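You operate a simulated robot arm through the tools that you are given. There is no shell and no other tool.

The job below is to be done with a simulated robot arm. You get a single attempt, and the scene is never put back.

JOB
Swap the clamp in the orange holder for the one the low rack's card names.
Fine: the old clamp goes on its free pin; lock the new one with its knob.

The check looks at the end state, three seconds after you hand in, the way a careful person would. Anything else that was tipped, shoved, dropped, spilled or broken makes it a failure.

ROBOT AND FRAMES
A 7-joint arm with a three-finger gripper, fixed in place. Base frame: the origin is on the floor under the middle of its stand, x ahead of it, y to its left, z up. Readings come in mm, rad, newtons and seconds.
It reaches about 1342 mm from its shoulder. Its first joint turns from -2.897 to 2.897 rad. Payload 2.69 kg.
The TCP is the grasp point between the finger pads, 30 mm short of the fingertips. In the tool frame z runs along the fingers and y along their closing line. The gripper opens to 128 mm; its body begins 117 mm behind the TCP.
Orientation is that of the tool frame in the base frame, as a unit quaternion [x, y, z, w]. With the fingers straight down and closing along the base's y, the tool's x points along the base's -x, its y along +y and its z along -z.

CONTROLS
- The arm moves only by the tool move_arm. Its argument "plan" is a list of rows, each a list of 7 numbers: the shift along the tool's x, y, z in mm, then the turn, a rotation vector about the tool's x, y, z in rad, then the opening, from 0 (shut) to 1 (fully open). In form: [[tx, ty, tz, wx, wy, wz, fingers], ...]. A call has 1 to 20 rows; each row shifts and turns the commanded pose from where the row before left it, along the tool's axes as they then stand. Rows are played at 5 a second. More than 50 mm and 0.15 rad between two rows, or a gripper value outside its range, and nothing of the call is played. Where a pose cannot be reached the arm comes as near as it can. A force on the tool above 40 N (or 10 N above the force at the start of the call, whichever is more), or a blocked arm, ends the call early, and 0.2 s more pass. The fingers move at their own pace (about 127 mm/s each) and stop on an object; they squeeze with about 23 N. The grip force told is the motor's: it shows also when the fingers shut on nothing. Time passes only in rows, and 0.2 s behind the last, so rows that do not move let the fingers close. The reply holds the time, the measured pose of the TCP, the force on the tool along the base axes, the opening and the grip force, in the units named above and with some noise, with the torque about the TCP (base axes, N m) and any sound that the robot's microphone picked up.
- Cameras (640 x 400 px; columns grow to the right, rows downward): "scene" is fixed at [400.5, -649.6, 1570.8]; the picture's right is [0.81, -0.58, 0.00], its down [-0.15, -0.21, -0.97] and it looks along [0.56, 0.79, -0.26] (base axes); focal length 360 px, centre (320, 200). "wrist" rides on the gripper at [58, 54, -131] in the tool frame; the picture's right is [-0.68, 0.74, 0.00], its down [-0.62, -0.57, -0.55] and it looks along [-0.40, -0.37, 0.84] (tool axes); focal length 234 px, centre (320, 200).
- capture(camera): a new picture of that camera. It takes no simulated time.
- move_column(by): moves the trunk up (or, below 0, down) by that many mm; the arm rides with it, the base frame stays. It gives what a move gives, with no picture.
- point_at(camera, pixels): for up to 12 pixels [column, row] of the newest picture of that camera ("zoom" is the newest enlarged one), the place [x, y, z] in the base frame of the surface seen there, good to about 2 mm. It takes no simulated time.
- close_up(camera, box): a new picture of the part [left, top, right, bottom] of that camera's present view, enlarged. It takes no simulated time.
- close_job(): hands the job in; it is judged then, once.

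Open the gripper and draw the arm clear of the work before you hand the job in, unless the task says otherwise.

The tools are called after "Request:" as a command line: name --pt "numbers of a row" for each row, then --argument value for the rest, lists and objects as JSON in quotes. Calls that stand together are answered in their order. move_arm: Moves the arm, as the interface text tells. Its arguments: {"type":"object","properties":{"plan":{"type":"array","items":{"type":"array","items":{"type":"number"}}}},"required":["plan"]} The other tools are called the same way: move_column (by) moves the trunk up or down; capture (camera) takes a picture; point_at (camera, pixels) gives the place of the surface under pixels of a picture; close_up (camera, box) takes an enlarged picture of a part of a camera's view; close_job () hands the job in.

At the start:

```text
time_s: 0.0
ee_pos: [611.7, 25.6, 1500.3]
tcp_rot: [-0.001, 1.0, 0.0, 0.0]
contact_force: [0.2, -0.4, -0.2]
wrist_torque: [0.0, 0.0, -0.01]
width: 128.1
grasp_force: 0.0
trunk travel left (down, up): [-225.0, 125.0]
```

scene: 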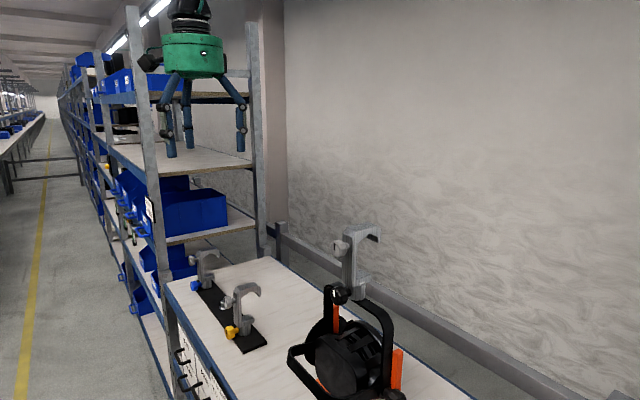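
wrist: 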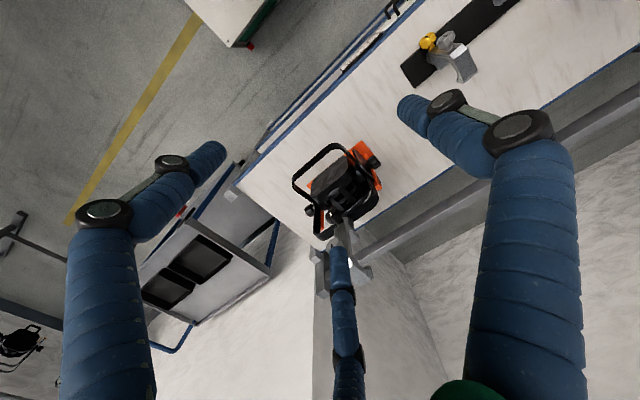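

I start by looking closely at the scene: the orange holder (a stage light with a clamp on top) near (350,340) and the low black rack near (225,310) with two clamps.

Request:
close_up --camera "scene" --box '[150, 230, 310, 370]'

Request:
close_up --camera "scene" --box '[270, 210, 430, 400]'

Request:
capture --camera "scene"

Request:
capture --camera "wrist"

```text
2.86 times, centred on (230, 300) of scene
```

zoom: 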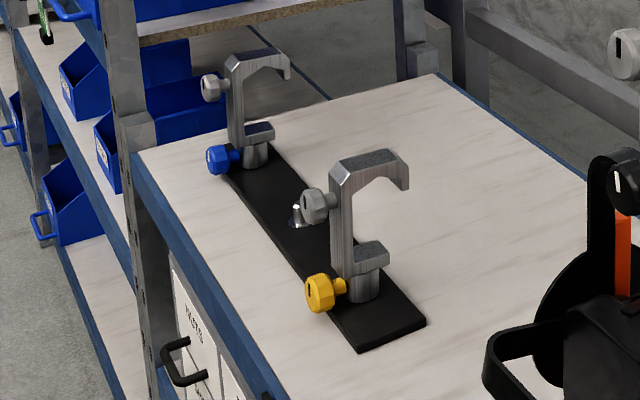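

```text
2.11 times, centred on (350, 305) of scene
```

zoom: 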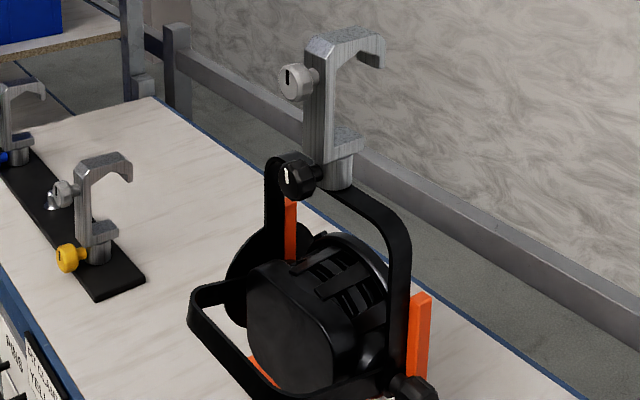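

```text
taken
```

scene: 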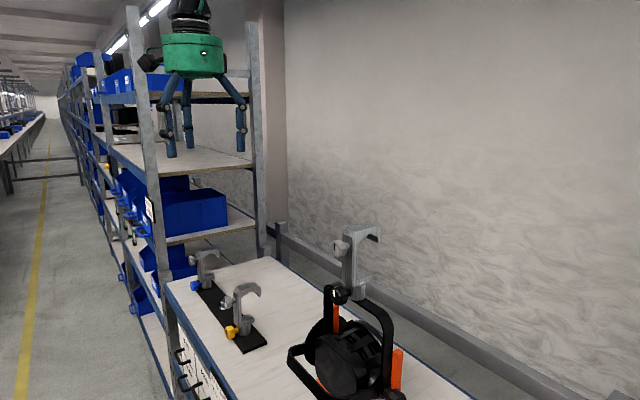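

```text
taken
```

wrist: 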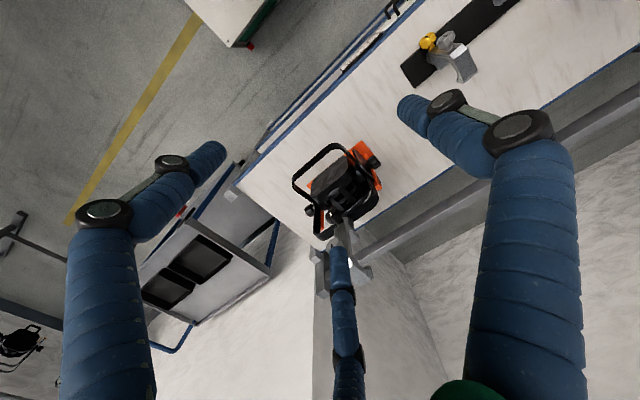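

There are printed cards at the front of the bench near scene (190-230, 355-400). I zoom in on those to read what they say.

Request:
close_up --camera "scene" --box '[168, 335, 248, 400]'

Request:
close_up --camera "scene" --box '[130, 180, 180, 230]'

Request:
close_up --camera "wrist" --box '[300, 0, 420, 75]'

Request:
close_up --camera "wrist" --box '[270, 120, 400, 300]'

```text
6.15 times, centred on (208, 368) of scene
```

zoom: 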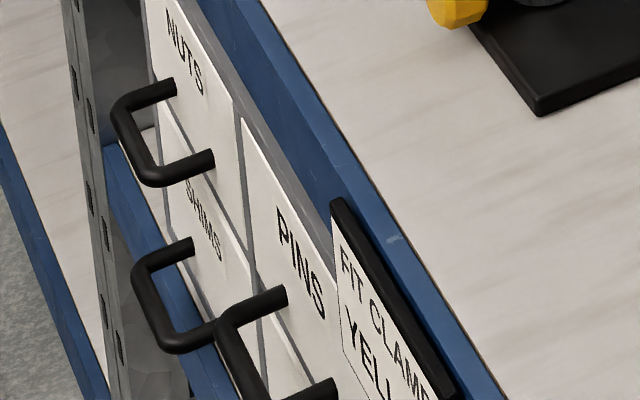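

```text
8.00 times, centred on (155, 205) of scene
```

zoom: 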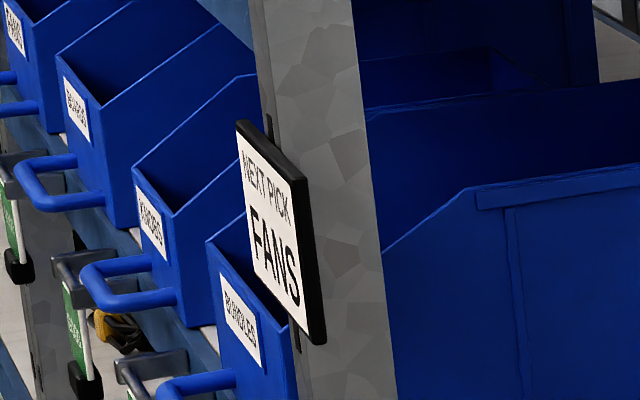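

```text
5.33 times, centred on (360, 38) of wrist
```

zoom: 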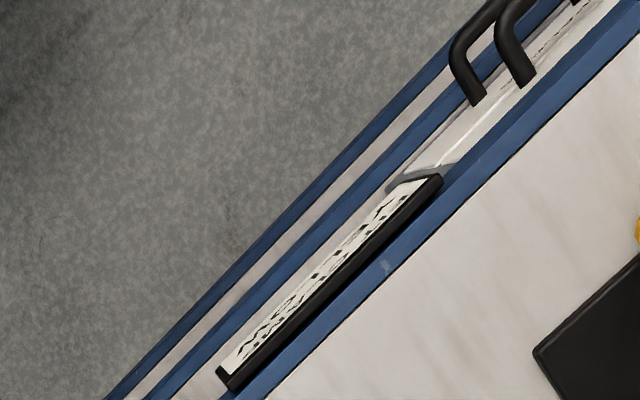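

```text
2.22 times, centred on (335, 210) of wrist
```

zoom: 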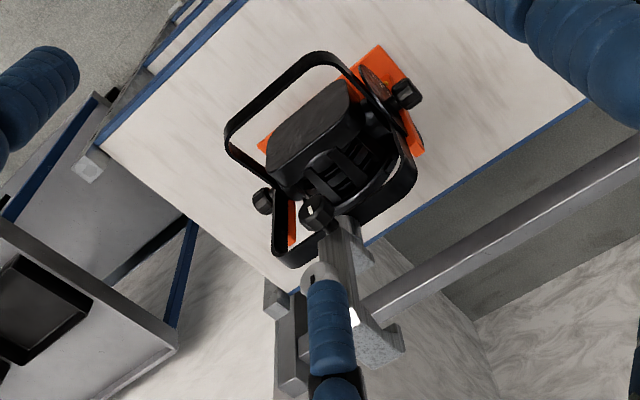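

The card at the front of the low bench rack begins "FIT CLAMP YELL…". I look closer at the clamps' knobs, the free pin, and measure points.

Request:
close_up --camera "scene" --box '[210, 275, 280, 355]'

Request:
point_at --camera "scene" --pixels '[[224, 306], [231, 331], [245, 330], [241, 305], [255, 292], [243, 352], [267, 343], [197, 287], [343, 294], [347, 250], [376, 237], [341, 247]]'

Request:
close_up --camera "scene" --box '[320, 215, 400, 315]'

```text
5.00 times, centred on (245, 315) of scene
```

zoom: 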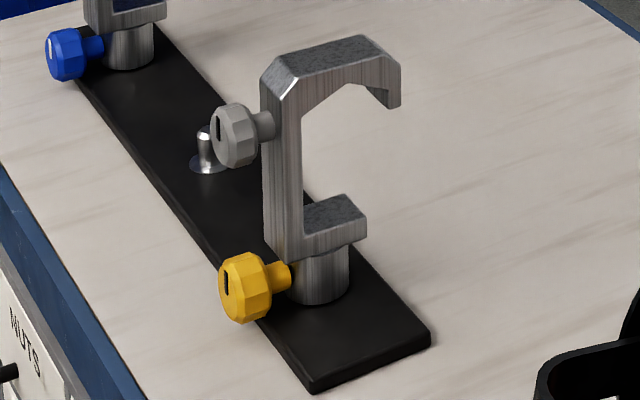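

```text
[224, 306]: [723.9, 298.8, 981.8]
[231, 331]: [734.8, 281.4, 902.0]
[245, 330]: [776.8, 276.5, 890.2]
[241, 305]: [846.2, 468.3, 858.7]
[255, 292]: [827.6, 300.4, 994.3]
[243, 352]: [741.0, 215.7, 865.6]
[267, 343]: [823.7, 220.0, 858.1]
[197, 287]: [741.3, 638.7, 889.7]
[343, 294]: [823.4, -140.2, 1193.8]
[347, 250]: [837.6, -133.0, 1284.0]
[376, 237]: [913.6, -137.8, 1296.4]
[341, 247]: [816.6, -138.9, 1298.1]
```

```text
4.00 times, centred on (360, 265) of scene
```

zoom: 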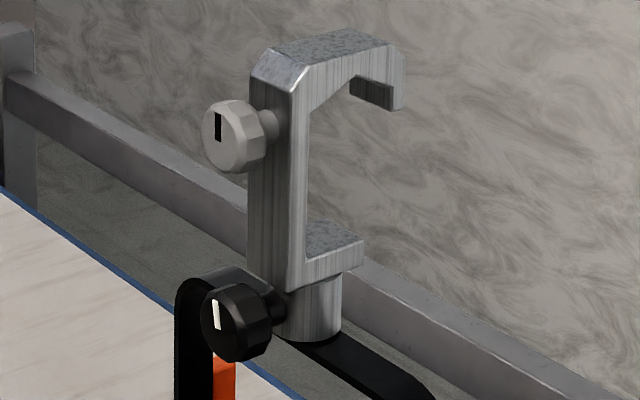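

Zoomed on the old clamp: grey jaw knob at (222,140), black lock knob with white vertical mark at (222,320), socket cylinder at (312,310). I measure these points.

Request:
point_at --camera "zoom" --pixels '[[225, 325], [250, 320], [277, 305], [312, 310], [312, 335], [290, 335], [335, 320], [270, 200], [300, 200], [340, 240], [325, 45], [222, 135]]'

Request:
point_at --camera "zoom" --pixels '[[265, 80], [295, 80], [280, 50], [385, 45], [385, 95], [340, 255], [360, 250], [255, 240], [285, 260], [350, 360], [190, 300], [222, 385]]'

```text
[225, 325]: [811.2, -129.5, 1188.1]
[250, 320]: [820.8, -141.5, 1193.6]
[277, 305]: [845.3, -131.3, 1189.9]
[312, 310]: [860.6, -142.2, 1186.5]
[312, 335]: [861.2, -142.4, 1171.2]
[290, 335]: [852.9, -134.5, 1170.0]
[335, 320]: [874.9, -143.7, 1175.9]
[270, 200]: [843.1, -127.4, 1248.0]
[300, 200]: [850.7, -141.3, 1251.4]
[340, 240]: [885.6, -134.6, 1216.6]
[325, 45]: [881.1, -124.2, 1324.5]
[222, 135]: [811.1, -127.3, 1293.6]
```

```text
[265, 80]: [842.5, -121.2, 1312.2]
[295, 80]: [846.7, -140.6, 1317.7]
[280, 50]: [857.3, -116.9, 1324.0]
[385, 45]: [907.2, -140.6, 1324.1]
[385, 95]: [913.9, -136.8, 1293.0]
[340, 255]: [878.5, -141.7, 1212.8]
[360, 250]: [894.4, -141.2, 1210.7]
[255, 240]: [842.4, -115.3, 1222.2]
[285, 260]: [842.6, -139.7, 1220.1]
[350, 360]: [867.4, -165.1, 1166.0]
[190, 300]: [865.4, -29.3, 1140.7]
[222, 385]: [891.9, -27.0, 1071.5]
```

Old clamp: socket centre near (868,-128), bottom about z 1168, lock-knob face at x≈811. Next I measure the rack (yellow clamp, free pin) and the gripper fingers.

Request:
close_up --camera "scene" --box '[180, 240, 280, 360]'

Request:
close_up --camera "scene" --box '[210, 275, 280, 355]'

Request:
point_at --camera "zoom" --pixels '[[235, 285], [260, 285], [318, 275], [318, 298], [300, 290], [280, 200], [270, 90], [330, 215], [360, 235], [340, 50], [206, 135], [206, 165]]'

Request:
point_at --camera "zoom" --pixels '[[230, 125], [245, 130], [265, 170], [297, 170], [390, 95], [265, 240], [300, 250], [420, 335], [310, 385], [180, 70], [105, 130], [60, 50]]'

Request:
point_at --camera "scene" --pixels '[[170, 154], [188, 145], [240, 148], [172, 78], [186, 78], [238, 100], [195, 55], [165, 110], [189, 120], [200, 250], [194, 287], [208, 281]]'

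```text
3.33 times, centred on (230, 300) of scene
```

zoom: 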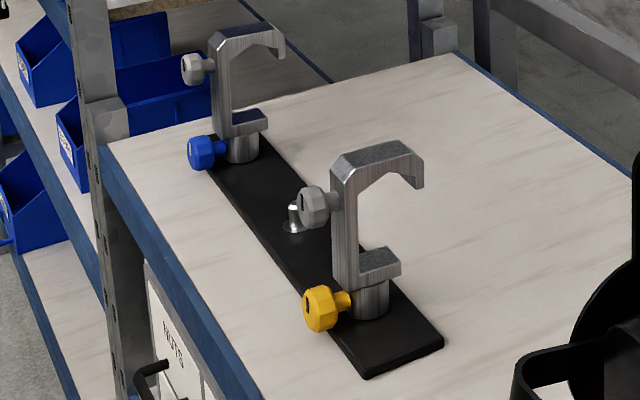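

```text
5.00 times, centred on (245, 315) of scene
```

zoom: 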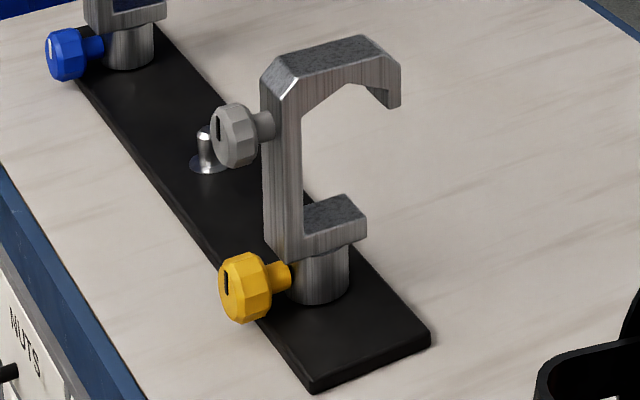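

```text
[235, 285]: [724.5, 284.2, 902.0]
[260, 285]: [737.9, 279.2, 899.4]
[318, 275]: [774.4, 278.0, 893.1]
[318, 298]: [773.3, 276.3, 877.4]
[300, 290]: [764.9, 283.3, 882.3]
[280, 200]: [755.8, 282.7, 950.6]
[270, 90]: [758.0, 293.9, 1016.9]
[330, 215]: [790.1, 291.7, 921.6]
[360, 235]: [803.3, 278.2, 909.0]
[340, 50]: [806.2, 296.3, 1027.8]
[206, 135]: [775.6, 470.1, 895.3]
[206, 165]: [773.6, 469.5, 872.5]
```

```text
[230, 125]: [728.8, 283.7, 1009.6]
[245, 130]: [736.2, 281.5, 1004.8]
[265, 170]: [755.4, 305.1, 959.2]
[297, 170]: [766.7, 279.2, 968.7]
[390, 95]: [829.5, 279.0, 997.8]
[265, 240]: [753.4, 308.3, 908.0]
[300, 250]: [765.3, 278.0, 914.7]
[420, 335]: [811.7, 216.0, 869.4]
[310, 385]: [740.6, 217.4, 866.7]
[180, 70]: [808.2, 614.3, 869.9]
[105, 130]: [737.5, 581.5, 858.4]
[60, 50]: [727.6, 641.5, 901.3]
```

```text
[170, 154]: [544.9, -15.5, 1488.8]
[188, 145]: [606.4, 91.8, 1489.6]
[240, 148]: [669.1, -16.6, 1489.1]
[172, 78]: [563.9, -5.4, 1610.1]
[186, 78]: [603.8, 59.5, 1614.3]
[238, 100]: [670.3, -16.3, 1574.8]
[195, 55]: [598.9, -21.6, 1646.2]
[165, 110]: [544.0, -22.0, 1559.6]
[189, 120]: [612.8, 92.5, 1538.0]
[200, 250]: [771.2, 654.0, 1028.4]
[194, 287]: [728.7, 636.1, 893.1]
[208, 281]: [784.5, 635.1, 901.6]
```

The hand has one finger on the +y side and two on the −y side (three-jaw). I check where the card is and close the hand partway in free air to see how the fingers travel.

Request:
point_at --camera "scene" --pixels '[[213, 379], [218, 385], [225, 396], [222, 380], [185, 350], [230, 380], [345, 330], [400, 370], [330, 300], [383, 320], [300, 365], [335, 350]]'

Request:
move_arm --pt "0 0 0 0 0 0 0.3" --pt "0 0 0 0 0 0 0.3" --pt "0 0 0 0 0 0 0.3" --pt "0 0 0 0 0 0 0.3"

Request:
capture --camera "wrist"

Request:
close_up --camera "scene" --box '[130, 20, 280, 170]'

```text
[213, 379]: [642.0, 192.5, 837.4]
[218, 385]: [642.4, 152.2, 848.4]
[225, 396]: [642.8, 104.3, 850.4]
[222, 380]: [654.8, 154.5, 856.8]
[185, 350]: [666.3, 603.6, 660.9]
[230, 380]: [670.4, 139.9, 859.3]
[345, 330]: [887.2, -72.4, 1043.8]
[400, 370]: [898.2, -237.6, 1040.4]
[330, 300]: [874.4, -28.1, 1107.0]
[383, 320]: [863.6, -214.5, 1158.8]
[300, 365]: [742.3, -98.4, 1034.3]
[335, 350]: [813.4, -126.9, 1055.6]
```

```text
time_s: 1.0
ee_pos: [612.4, 26.7, 1499.2]
tcp_rot: [0.0, 1.0, -0.001, 0.0]
contact_force: [-0.6, -0.5, -0.1]
wrist_torque: [0.0, -0.03, 0.04]
width: 38.7
grasp_force: 0.0
trunk travel left (down, up): [-225.0, 125.0]
```

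```text
taken
```

wrist: 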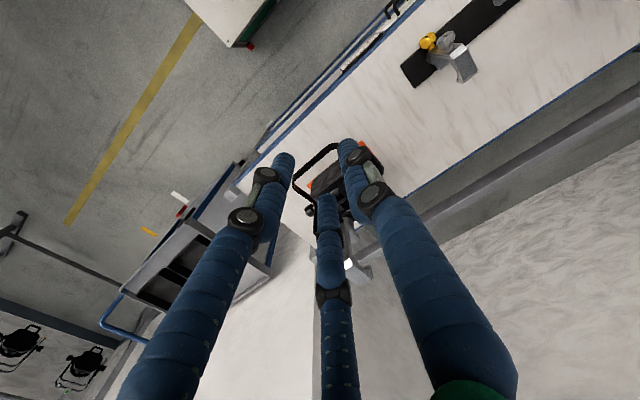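

```text
2.67 times, centred on (205, 95) of scene
```

zoom: 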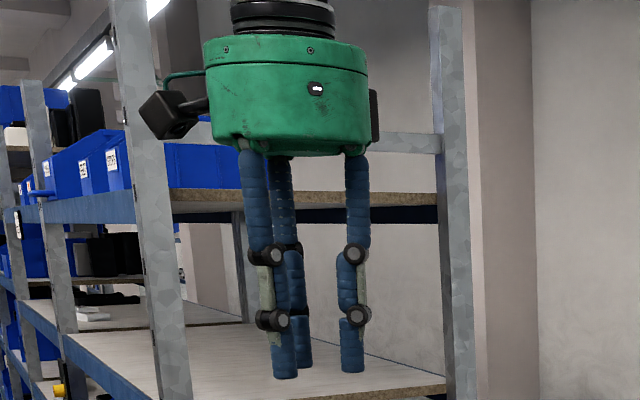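

At 0.3 the three distal links stay vertical and move inward; I measure their positions in the zoomed view (fingertips at (285,370), (302,360), (352,365)).

Request:
point_at --camera "zoom" --pixels '[[285, 375], [275, 350], [294, 350], [302, 345], [312, 345], [352, 368], [343, 350], [361, 350], [272, 255], [356, 255], [240, 140], [366, 140]]'

Request:
point_at --camera "wrist" --pixels '[[284, 160], [350, 145], [328, 200], [438, 40], [455, 65], [350, 70], [380, 30], [318, 210], [345, 235], [410, 10], [330, 150], [370, 180]]'

```text
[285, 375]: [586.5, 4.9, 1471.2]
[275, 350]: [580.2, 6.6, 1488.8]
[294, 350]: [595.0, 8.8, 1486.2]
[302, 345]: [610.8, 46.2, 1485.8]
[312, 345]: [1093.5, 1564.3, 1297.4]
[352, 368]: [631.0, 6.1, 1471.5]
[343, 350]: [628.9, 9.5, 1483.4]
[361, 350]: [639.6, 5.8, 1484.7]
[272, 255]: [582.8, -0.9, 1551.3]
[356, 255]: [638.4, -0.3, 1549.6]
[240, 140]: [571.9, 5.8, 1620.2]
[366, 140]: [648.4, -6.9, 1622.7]
```

```text
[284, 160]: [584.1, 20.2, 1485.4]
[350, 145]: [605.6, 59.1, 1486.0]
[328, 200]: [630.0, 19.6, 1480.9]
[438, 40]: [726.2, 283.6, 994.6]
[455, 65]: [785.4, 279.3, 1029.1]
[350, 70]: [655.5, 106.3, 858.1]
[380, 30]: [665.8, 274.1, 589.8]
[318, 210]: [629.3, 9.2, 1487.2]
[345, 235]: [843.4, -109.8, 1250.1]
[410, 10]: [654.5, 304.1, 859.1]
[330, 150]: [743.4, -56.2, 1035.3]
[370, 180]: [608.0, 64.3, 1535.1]
```

Fingers are ~19 mm round, three-jaw, moving radially. I now pitch the hand so it points along +x (turn −90° about tool y) in free space.

Request:
move_arm --pt "0 0 0 0 -0.1428 0 0.5" --pt "0 0 0 0 -0.1428 0 0.5" --pt "0 0 0 0 -0.1428 0 0.5" --pt "0 0 0 0 -0.1428 0 0.5" --pt "0 0 0 0 -0.1428 0 0.5" --pt "0 0 0 0 -0.1428 0 0.5" --pt "0 0 0 0 -0.1428 0 0.5" --pt "0 0 0 0 -0.1428 0 0.5" --pt "0 0 0 0 -0.1428 0 0.5" --pt "0 0 0 0 -0.1428 0 0.5" --pt "0 0 0 0 -0.1428 0 0.5"

Request:
capture --camera "scene"

Request:
capture --camera "wrist"

```text
time_s: 3.6
ee_pos: [623.6, 9.5, 1453.0]
tcp_rot: [0.047, 0.773, 0.0, 0.633]
contact_force: [0.5, -0.5, -0.3]
wrist_torque: [0.02, 0.03, -0.03]
width: 64.1
grasp_force: 0.1
out of reach, approached as far as the arm can: row 11
trunk travel left (down, up): [-225.0, 125.0]
stopped in row 11: the arm was blocked; the commanded pose is now the measured one
```

```text
taken
```

scene: 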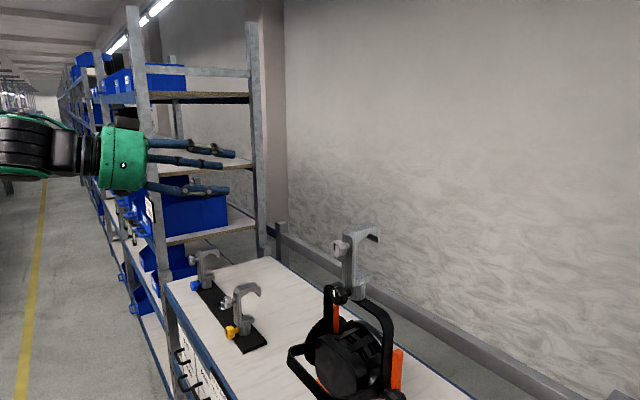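

```text
taken
```

wrist: 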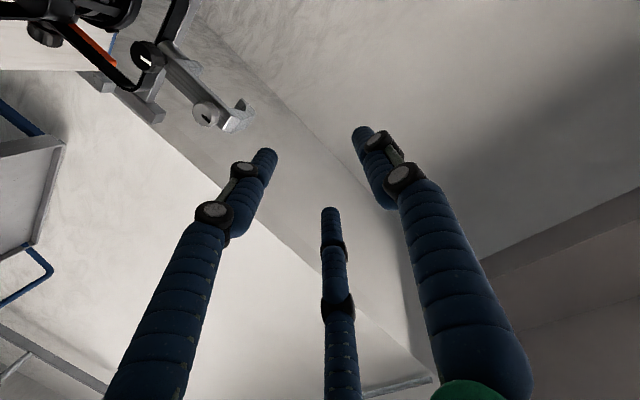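

The hand is nearly level (about 11° down) and stopped at an arm limit; the old clamp's knobs are at wrist (150,55) and (205,115). I move forward and down toward the clamp, staying ~100 mm short of it, where the arm has more room.

Request:
move_arm --pt "28.4 -23.8 21.1 0 0 0 0.5" --pt "28.4 -23.8 21.1 0 0 0 0.5" --pt "28.4 -23.8 21.1 0 0 0 0.5" --pt "28.4 -23.8 21.1 0 0 0 0.5" --pt "28.4 -23.8 21.1 0 0 0 0.5" --pt "28.4 -23.8 21.1 0 0 0 0.5"

Request:
capture --camera "wrist"

Request:
capture --camera "scene"

```text
time_s: 5.0
ee_pos: [604.0, -51.2, 1300.6]
tcp_rot: [0.097, 0.798, -0.017, 0.595]
contact_force: [-0.9, -0.1, -0.2]
wrist_torque: [0.0, 0.02, 0.03]
width: 63.8
grasp_force: 0.1
out of reach, approached as far as the arm can: row 2, 3, 4, 5, 6
trunk travel left (down, up): [-225.0, 125.0]
```

```text
taken
```

wrist: 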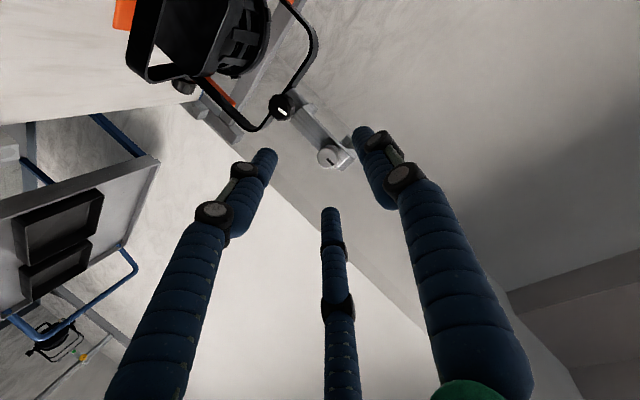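

```text
taken
```

scene: 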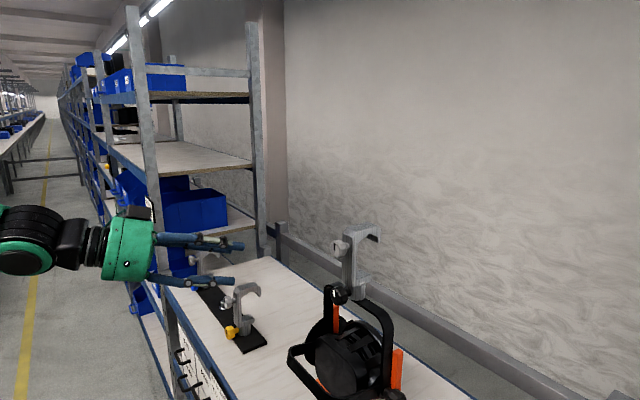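

The arm is stuck at a joint limit with the shoulder too high for pointing forward. Lowering the trunk should free the wrist; nothing is beneath the hand at x≈604 (bench edge is at x≈642), so I lower it by 150 mm.

Request:
move_column --by -150

Request:
capture --camera "scene"

Request:
capture --camera "wrist"

```text
time_s: 6.8
ee_pos: [605.8, -50.1, 1151.4]
tcp_rot: [0.097, 0.798, -0.017, 0.594]
contact_force: [0.8, -0.5, -0.4]
wrist_torque: [0.02, 0.0, -0.01]
width: 64.1
grasp_force: 0.0
trunk travel left (down, up): [-75.0, 275.0]
```

```text
taken
```

scene: 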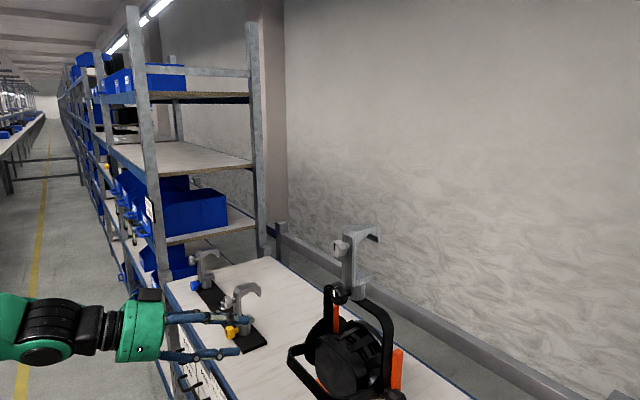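

```text
taken
```

wrist: 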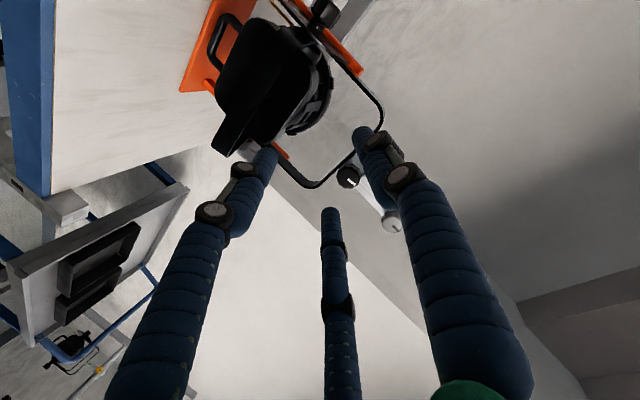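

I raise the hand 100 mm and level it to point straight along +x (knob axis), still well short of the lamp.

Request:
move_arm --pt "-31.7 2.9 -9.7 0 0 0 0.5" --pt "-31.7 2.9 -9.7 0 0 0 0.5" --pt "-31.7 2.9 -9.7 0 0 0 0.5" --pt "0 0 0 -0.054 -0.0965 -0.038 0.5" --pt "0 0 0 -0.054 -0.0965 -0.038 0.5" --pt "0 0 0 -0.054 -0.0965 -0.038 0.5" --pt "0 0 0 0 0 0 0.5"

```text
time_s: 8.3
ee_pos: [618.7, -14.2, 1238.9]
tcp_rot: [0.034, 0.734, -0.018, 0.678]
contact_force: [0.0, -0.1, 0.4]
wrist_torque: [-0.01, 0.04, 0.01]
width: 64.1
grasp_force: 0.1
out of reach, approached as far as the arm can: row 5, 6
trunk travel left (down, up): [-75.0, 275.0]
```

Nearly level now (≈4.6° down). I use the rest of the trunk travel to gain more wrist room.

Request:
move_column --by -75

```text
time_s: 9.5
ee_pos: [618.1, -15.0, 1164.5]
tcp_rot: [0.035, 0.733, -0.019, 0.679]
contact_force: [-0.1, 0.1, 0.3]
wrist_torque: [-0.02, -0.01, 0.02]
width: 63.7
grasp_force: 0.1
trunk travel left (down, up): [0.0, 350.0]
```

I move to about 110 mm short of the black knob (x≈700, y≈−128, z≈1195) and finish levelling.

Request:
move_arm --pt "-9.9 -26.4 21.9 0 0 0 0.5" --pt "-9.9 -26.4 21.9 0 0 0 0.5" --pt "-9.9 -26.4 21.9 0 0 0 0.5" --pt "-9.9 -26.4 21.9 0 0 0 0.5" --pt "0 0 0 -0.076 -0.076 -0.0226 0.5" --pt "0 0 0 0 0 0 0.5"

Request:
capture --camera "wrist"

Request:
capture --camera "scene"

```text
time_s: 10.9
ee_pos: [630.5, -29.8, 1204.3]
tcp_rot: [0.039, 0.735, -0.023, 0.677]
contact_force: [-0.4, -0.9, -0.5]
wrist_torque: [-0.01, -0.01, -0.01]
width: 64.1
grasp_force: 0.1
out of reach, approached as far as the arm can: row 1, 2, 3, 4, 5
trunk travel left (down, up): [0.0, 350.0]
```

```text
taken
```

wrist: 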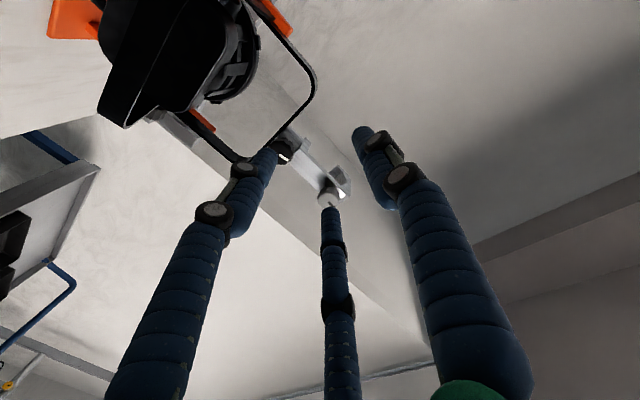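

```text
taken
```

scene: 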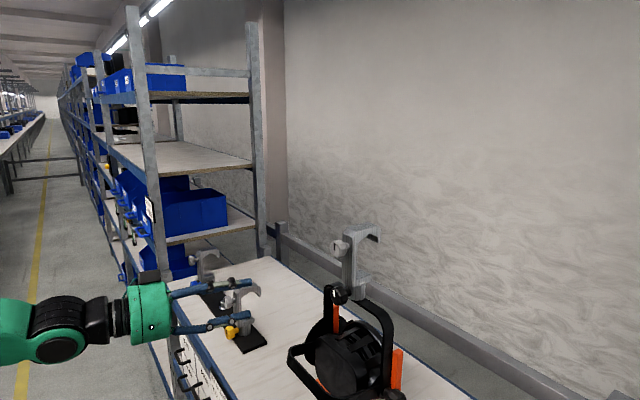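

The arm is still stuck against some joint limit. I probe with a small pure forward move to learn which directions are free.

Request:
move_arm --pt "0 0 20 0 0 0 0.5" --pt "0 0 20 0 0 0 0.5" --pt "0 0 0 0 0 0 0.5"

```text
time_s: 11.7
ee_pos: [670.7, -32.5, 1202.1]
tcp_rot: [0.042, 0.735, -0.026, 0.676]
contact_force: [0.8, 0.8, 0.6]
wrist_torque: [-0.01, -0.01, 0.02]
width: 63.8
grasp_force: 0.1
trunk travel left (down, up): [0.0, 350.0]
```

Forward motion is free. I go another 45 mm forward (fingertips at ~x 745, clear of everything), then try levelling.

Request:
move_arm --pt "0 0 22 0 0 0 0.5" --pt "0 0 22 0 0 0 0.5" --pt "0 0 0 0 -0.08 0 0.5" --pt "0 0 0 0 0 0 0.5"

```text
time_s: 12.7
ee_pos: [713.1, -18.0, 1201.1]
tcp_rot: [0.043, 0.708, -0.028, 0.704]
contact_force: [0.4, 1.0, -0.6]
wrist_torque: [-0.01, -0.04, 0.01]
width: 63.9
grasp_force: 0.0
out of reach, approached as far as the arm can: row 1, 2, 3
trunk travel left (down, up): [0.0, 350.0]
```

The hand is now level with about 6° yaw. I take small sideways (−y) steps to see whether the solver follows better.

Request:
move_arm --pt "0 -6 0 0 0 0 0.5" --pt "0 -6 0 0 0 0 0.5" --pt "0 -6 0 0 0 0 0.5" --pt "0 -6 0 0 0 0 0.5" --pt "0 -6 0 0 0 0 0.5" --pt "0 0 0 0 0 0 0.5"

Request:
capture --camera "scene"

```text
time_s: 14.1
ee_pos: [711.7, -18.5, 1201.1]
tcp_rot: [0.042, 0.708, -0.028, 0.704]
contact_force: [-0.4, 0.9, 0.4]
wrist_torque: [0.03, 0.0, 0.0]
width: 64.2
grasp_force: 0.0
out of reach, approached as far as the arm can: row 1, 2, 3, 4, 5
trunk travel left (down, up): [0.0, 350.0]
```

```text
taken
```

scene: 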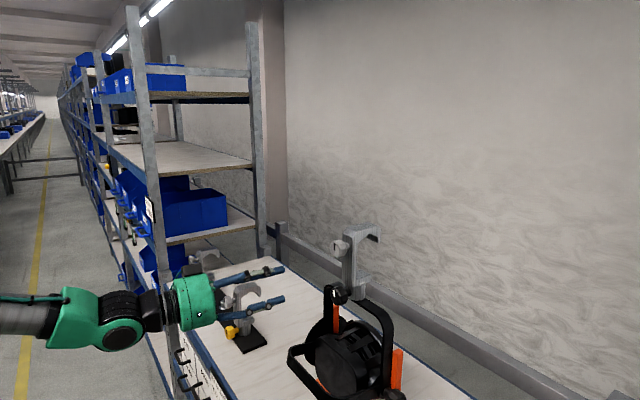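

No sideways motion at all: the forearm and tool are in line (wrist singularity). I measure the visible arm parts at (20,320), (60,325), (110,335), (152,312), (193,303) to understand the arm's geometry.

Request:
point_at --camera "scene" --pixels '[[5, 305], [5, 330], [40, 305], [40, 330], [70, 300], [70, 345], [110, 315], [110, 350], [120, 335], [150, 300], [150, 330], [193, 300]]'

Request:
close_up --camera "scene" --box '[0, 250, 240, 400]'

Request:
capture --camera "wrist"

```text
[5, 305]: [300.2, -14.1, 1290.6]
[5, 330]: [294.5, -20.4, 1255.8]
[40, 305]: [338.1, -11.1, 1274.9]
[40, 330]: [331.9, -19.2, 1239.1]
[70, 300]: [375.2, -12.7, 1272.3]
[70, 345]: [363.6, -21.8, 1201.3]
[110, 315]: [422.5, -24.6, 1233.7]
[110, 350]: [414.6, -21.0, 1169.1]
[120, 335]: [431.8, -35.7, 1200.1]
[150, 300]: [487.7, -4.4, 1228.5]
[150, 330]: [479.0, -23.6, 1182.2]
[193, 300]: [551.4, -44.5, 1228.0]
```

```text
2.67 times, centred on (120, 325) of scene
```

zoom: 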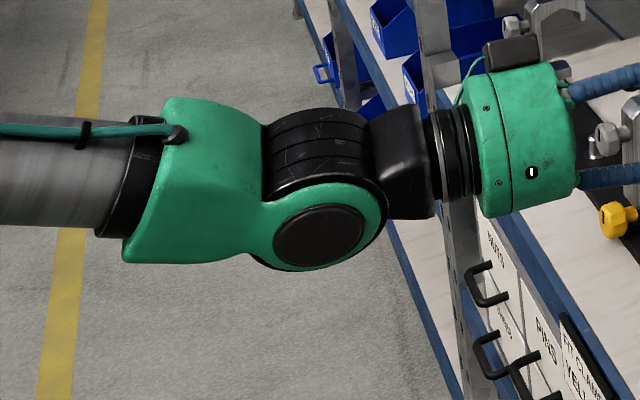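

```text
taken
```

wrist: 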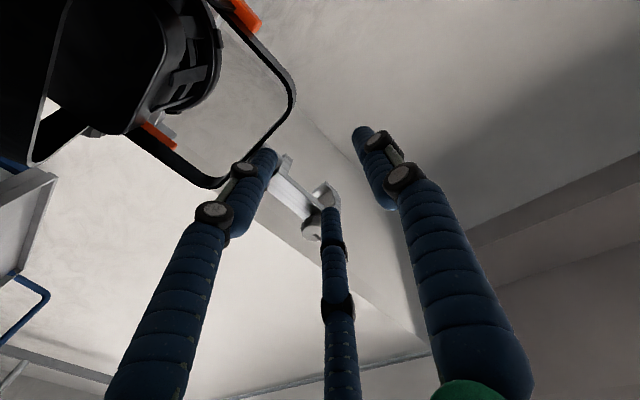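

The forearm and hand are collinear here, so sideways motion is lost. I'll re-enter with the wrist bent to the side instead: first back off 100 mm and pitch the hand down again in free space.

Request:
move_arm --pt "0 0 -40 0 0 0 0.5" --pt "0 0 -40 0 0.05 0 0.5" --pt "0 0 0 0 0.14 0 0.5" --pt "0 0 0 0 0.14 0 0.5" --pt "0 0 0 0 0.14 0 0.5" --pt "0 0 0 0 0.14 0 0.5" --pt "0 0 0 0 0.14 0 0.5" --pt "0 0 0 0 0.14 0 0.5" --pt "0 0 0 0 0.14 0 0.5" --pt "0 0 0 0 0.14 0 0.5" --pt "0 0 0 0 0 0 0.5"

```text
time_s: 16.5
ee_pos: [633.5, -31.7, 1213.2]
tcp_rot: [0.063, 0.909, -0.04, 0.41]
contact_force: [0.5, -0.3, 0.9]
wrist_torque: [0.0, 0.01, 0.01]
width: 64.0
grasp_force: 0.0
out of reach, approached as far as the arm can: row 6, 7, 8, 9, 10
trunk travel left (down, up): [0.0, 350.0]
```

It stopped again while pitching down (about 41° down). I look at the arm and try raising the trunk back up, which gave free motion at the start.

Request:
move_column --by 150

Request:
move_arm --pt "0 0 0 0 0.07 0 0.5" --pt "0 0 0 0 0.07 0 0.5" --pt "0 0 0 0 0.07 0 0.5" --pt "0 0 0 0 0.07 0 0.5" --pt "0 0 0 0 0 0 0.5"

Request:
close_up --camera "scene" --box '[0, 50, 320, 250]'

```text
time_s: 18.2
ee_pos: [633.7, -32.6, 1362.7]
tcp_rot: [0.063, 0.91, -0.04, 0.409]
contact_force: [-0.5, 0.7, 0.4]
wrist_torque: [-0.02, -0.01, -0.01]
width: 63.9
grasp_force: 0.0
trunk travel left (down, up): [-150.0, 200.0]
```

```text
time_s: 19.4
ee_pos: [634.6, -31.9, 1362.9]
tcp_rot: [0.068, 0.958, -0.032, 0.278]
contact_force: [0.5, 0.0, -0.2]
wrist_torque: [-0.01, -0.02, 0.04]
width: 64.0
grasp_force: 0.1
trunk travel left (down, up): [-150.0, 200.0]
```

```text
2.00 times, centred on (160, 150) of scene
```

zoom: 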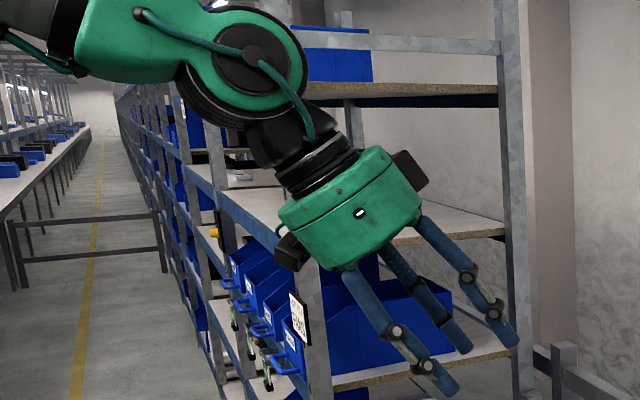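

Smaller turn steps went through cleanly. I now swing the hand in free space so it points forward-left (wrist bent sideways), in small steps.

Request:
move_arm --pt "0 0 0 -0.0822 -0.0035 0.0564 0.5" --pt "0 0 0 -0.0822 -0.0035 0.0564 0.5" --pt "0 0 0 -0.0822 -0.0035 0.0564 0.5" --pt "0 0 0 -0.0822 -0.0035 0.0564 0.5" --pt "0 0 0 -0.0822 -0.0035 0.0564 0.5" --pt "0 0 0 -0.0822 -0.0035 0.0564 0.5" --pt "0 0 0 -0.0822 -0.0035 0.0564 0.5" --pt "0 0 0 -0.0822 -0.0035 0.0564 0.5" --pt "0 0 0 -0.0822 -0.0035 0.0564 0.5" --pt "0 0 0 -0.0822 -0.0035 0.0564 0.5" --pt "0 0 0 -0.0822 -0.0035 0.0564 0.5" --pt "0 0 0 -0.0822 -0.0035 0.0564 0.5" --pt "0 0 0 -0.0822 -0.0035 0.0564 0.5" --pt "0 0 0 -0.0822 -0.0035 0.0564 0.5" --pt "0 0 0 -0.0822 -0.0035 0.0564 0.5" --pt "0 0 0 -0.0822 -0.0035 0.0564 0.5" --pt "0 0 0 0 0 0 0.5"

Request:
capture --camera "scene"

Request:
capture --camera "wrist"

```text
time_s: 23.0
ee_pos: [634.8, -33.2, 1363.8]
tcp_rot: [0.27, 0.652, 0.654, 0.272]
contact_force: [0.4, -0.8, 0.6]
wrist_torque: [0.04, 0.04, 0.05]
width: 63.9
grasp_force: 0.1
trunk travel left (down, up): [-150.0, 200.0]
```

```text
taken
```

scene: 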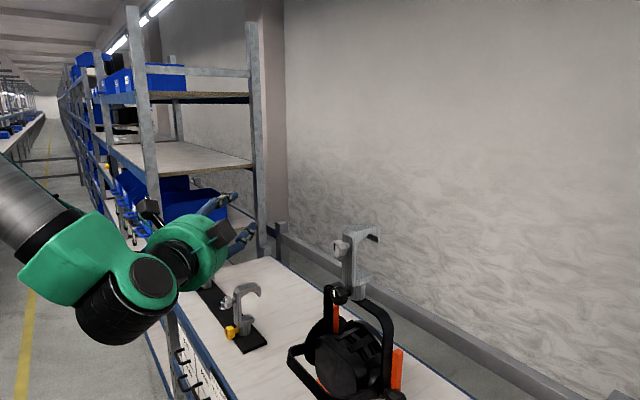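

```text
taken
```

wrist: 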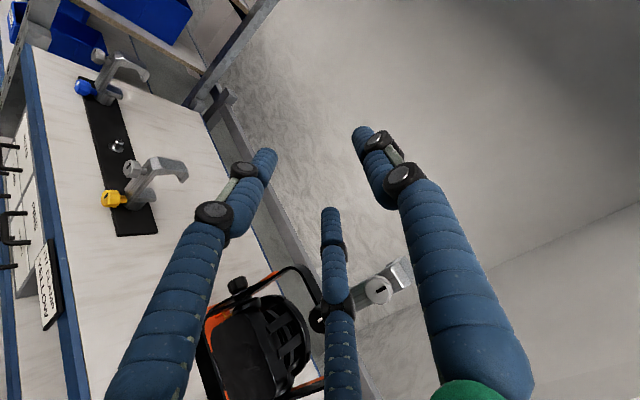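

That worked: the hand points forward-left with the wrist bent sideways. The wrist view shows the whole rack and card at (48,285); I enlarge the card and rack.

Request:
close_up --camera "wrist" --box '[0, 230, 90, 340]'

Request:
close_up --camera "wrist" --box '[60, 30, 200, 250]'

Request:
close_up --camera "wrist" --box '[0, 80, 60, 280]'

```text
3.64 times, centred on (45, 285) of wrist
```

zoom: 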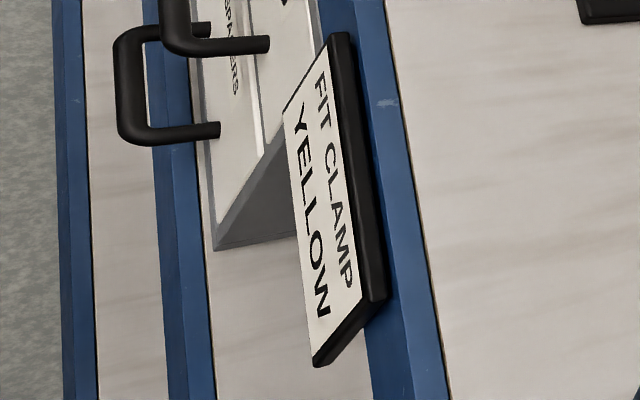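

```text
1.82 times, centred on (130, 140) of wrist
```

zoom: 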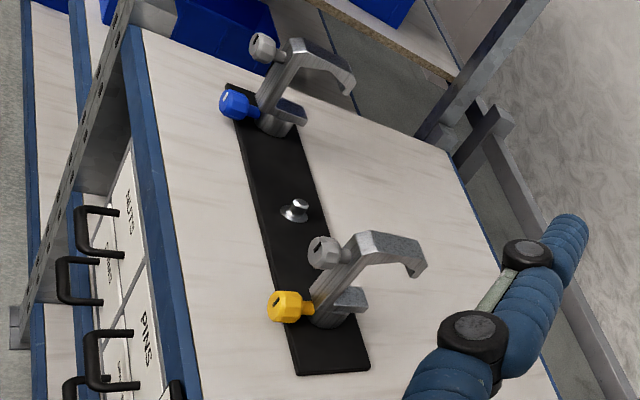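

```text
2.00 times, centred on (30, 180) of wrist
```

zoom: 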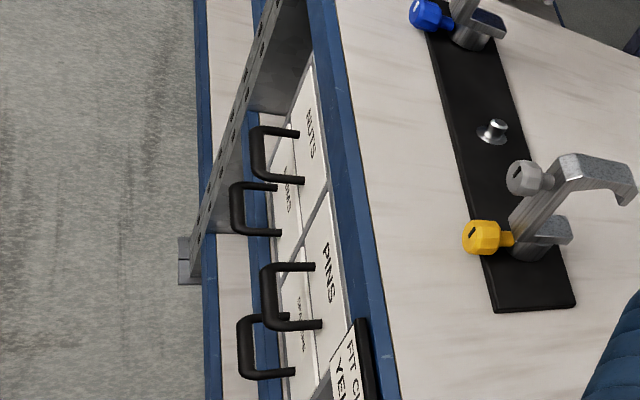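

The card reads "FIT CLAMP YELLOW". I now yaw the hand to point along +x in small steps, staying where I am.

Request:
move_arm --pt "0 0 0 0 -0.0785 0 0.5" --pt "0 0 0 0 -0.0785 0 0.5" --pt "0 0 0 0 -0.0785 0 0.5" --pt "0 0 0 0 -0.0785 0 0.5" --pt "0 0 0 0 -0.0785 0 0.5" --pt "0 0 0 0 -0.0785 0 0.5" --pt "0 0 0 0 -0.0785 0 0.5" --pt "0 0 0 0 -0.0785 0 0.5" --pt "0 0 0 0 -0.0785 0 0.5" --pt "0 0 0 0 -0.0785 0 0.5" --pt "0 0 0 0 0 0 0.5"

```text
time_s: 25.6
ee_pos: [645.0, -32.7, 1312.5]
tcp_rot: [0.517, 0.523, 0.488, 0.471]
contact_force: [1.8, -0.5, -0.4]
wrist_torque: [0.0, -0.07, 0.05]
width: 63.9
grasp_force: 0.1
out of reach, approached as far as the arm can: row 10
trunk travel left (down, up): [-150.0, 200.0]
stopped in row 11: the arm was blocked; the commanded pose is now the measured one
```

Nearly aligned (+x within ~5°), but the arm is folded close to a limit here. I move forward and to −y where the arm can stretch out.

Request:
move_arm --pt "0 0 20 0 0 0 0.5" --pt "0 0 20 0 0 0 0.5" --pt "-15 1 5 0 0 0 0.5" --pt "-15 1 5 0 0 0 0.5" --pt "-15 1 5 0 0 0 0.5" --pt "-15 1 5 0 0 0 0.5" --pt "0 0 0 0 0 0 0.5"

Request:
capture --camera "scene"

Request:
capture --camera "wrist"

```text
time_s: 27.2
ee_pos: [703.3, -91.4, 1314.6]
tcp_rot: [0.515, 0.521, 0.488, 0.475]
contact_force: [0.2, -0.1, 0.6]
wrist_torque: [0.01, -0.01, 0.01]
width: 63.7
grasp_force: 0.1
trunk travel left (down, up): [-150.0, 200.0]
```

```text
taken
```

scene: 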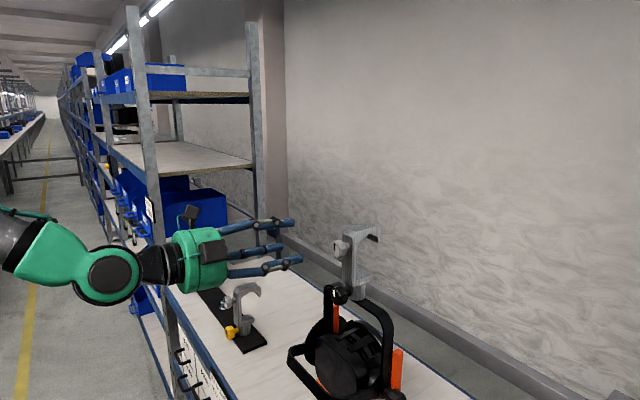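

```text
taken
```

wrist: 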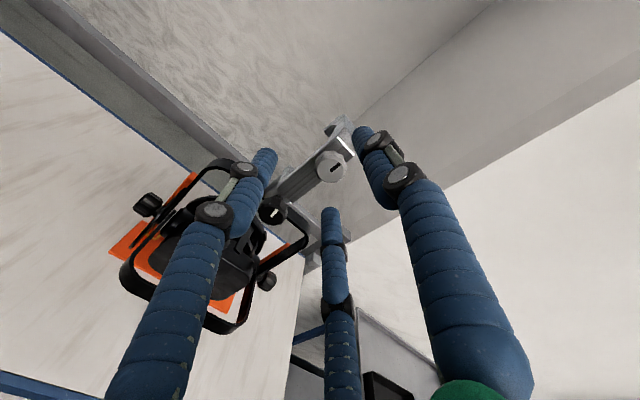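

Free motion now. I lower the trunk by 118 mm to bring the hand level with the black lock knob, keeping this arm posture.

Request:
move_column --by -118

Request:
move_arm --pt "0 0 0 -0.0366 -0.0095 -0.0036 0.5" --pt "0 0 0 -0.0366 -0.0095 -0.0036 0.5" --pt "0 0 0 0 0 0 0.5"

Request:
capture --camera "wrist"

Request:
capture --camera "scene"

```text
time_s: 28.7
ee_pos: [703.7, -91.3, 1198.7]
tcp_rot: [0.515, 0.521, 0.489, 0.474]
contact_force: [0.7, -0.5, 0.0]
wrist_torque: [0.0, -0.01, 0.01]
width: 63.7
grasp_force: 0.0
trunk travel left (down, up): [-32.0, 318.0]
```

```text
time_s: 29.5
ee_pos: [702.5, -91.9, 1197.1]
tcp_rot: [0.501, 0.5, 0.5, 0.498]
contact_force: [-0.1, -0.5, 0.1]
wrist_torque: [-0.01, 0.01, 0.02]
width: 63.9
grasp_force: 0.2
trunk travel left (down, up): [-32.0, 318.0]
```

```text
taken
```

wrist: 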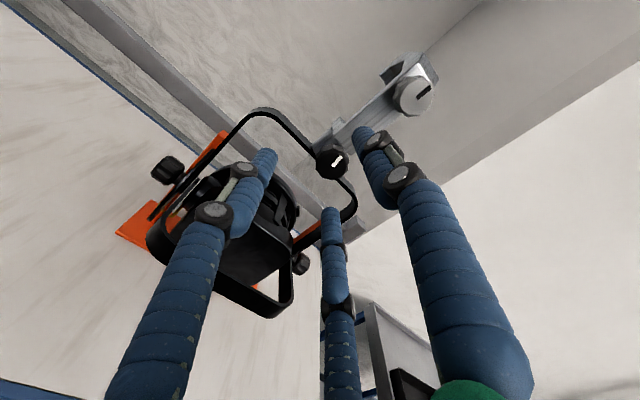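

```text
taken
```

scene: 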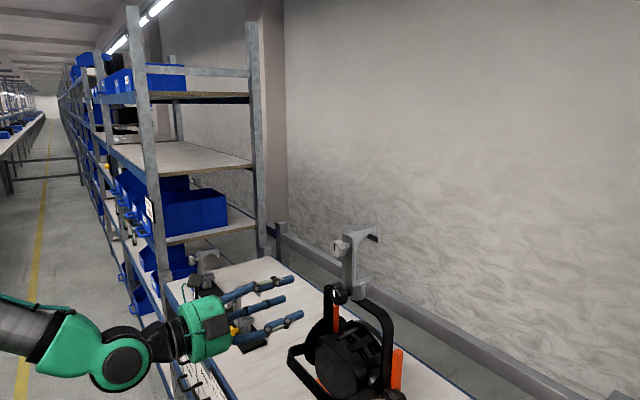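

Orientation is now exact. The black knob sits at wrist (331,160), its white mark tilted; I zoom there and measure its face centre.

Request:
close_up --camera "wrist" --box '[290, 110, 380, 200]'

```text
4.44 times, centred on (335, 155) of wrist
```

zoom: 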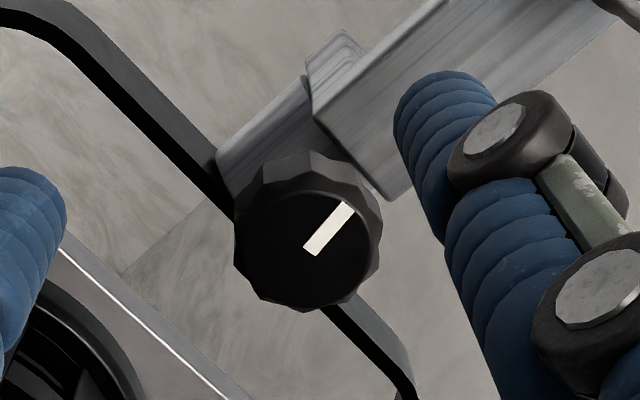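

The knob is faceted with a pointer mark running from near the centre (308,250) to the rim (348,205). I measure the face around its rim and the mark.

Request:
point_at --camera "zoom" --pixels '[[302, 248], [242, 245], [365, 260], [305, 302], [295, 198], [310, 250], [347, 206], [255, 285], [355, 215], [270, 180], [330, 170], [240, 200]]'

Request:
point_at --camera "zoom" --pixels '[[230, 150], [300, 90], [330, 60], [360, 120], [380, 190], [330, 130], [420, 40], [220, 170], [390, 350], [100, 80], [150, 100], [60, 20]]'

```text
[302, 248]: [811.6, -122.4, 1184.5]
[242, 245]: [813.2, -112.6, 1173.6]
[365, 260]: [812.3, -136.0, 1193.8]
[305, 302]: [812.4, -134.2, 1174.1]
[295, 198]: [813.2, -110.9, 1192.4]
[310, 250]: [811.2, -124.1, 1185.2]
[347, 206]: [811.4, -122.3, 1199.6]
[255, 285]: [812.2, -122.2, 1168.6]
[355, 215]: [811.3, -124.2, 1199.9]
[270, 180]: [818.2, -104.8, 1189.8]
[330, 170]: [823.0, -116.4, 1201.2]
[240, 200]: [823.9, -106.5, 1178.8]
```

```text
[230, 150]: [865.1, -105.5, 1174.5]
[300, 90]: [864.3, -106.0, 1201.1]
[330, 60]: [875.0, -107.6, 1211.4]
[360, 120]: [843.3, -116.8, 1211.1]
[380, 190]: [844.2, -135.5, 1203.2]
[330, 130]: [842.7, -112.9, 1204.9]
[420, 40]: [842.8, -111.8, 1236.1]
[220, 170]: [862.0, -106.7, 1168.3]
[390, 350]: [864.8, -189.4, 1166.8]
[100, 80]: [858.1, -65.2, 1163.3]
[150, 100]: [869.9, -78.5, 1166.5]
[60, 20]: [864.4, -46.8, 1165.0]
```

Knob face centre is (811.5, −123.4, 1184), radius ≈17.5, mark pointing up. I line up on the axis and go forward until the fingertips nearly straddle the knob (TCP x≈775 first).

Request:
move_arm --pt "-31.5 -13.1 0 0 0 0 0.5" --pt "0 0 24 0 0 0 0.5" --pt "0 0 24 0 0 0 0.5" --pt "0 0 24 0 0 0 0.5" --pt "0 0 0 0 0 0 0.5"

Request:
capture --camera "wrist"

Request:
close_up --camera "scene" --box '[200, 200, 420, 400]'

```text
time_s: 30.7
ee_pos: [775.6, -122.1, 1182.8]
tcp_rot: [0.5, 0.5, 0.5, 0.499]
contact_force: [0.5, -0.2, -0.9]
wrist_torque: [0.0, -0.06, 0.0]
width: 64.1
grasp_force: 0.0
trunk travel left (down, up): [-32.0, 318.0]
```

```text
taken
```

wrist: 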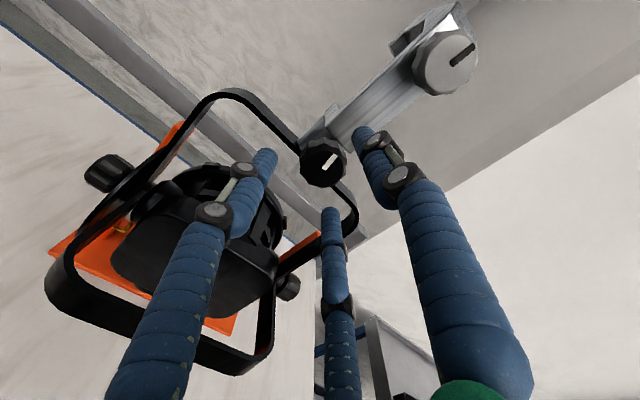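

```text
2.00 times, centred on (310, 300) of scene
```

zoom: 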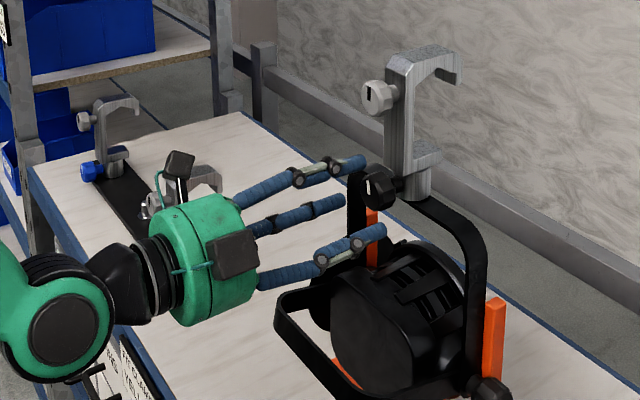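

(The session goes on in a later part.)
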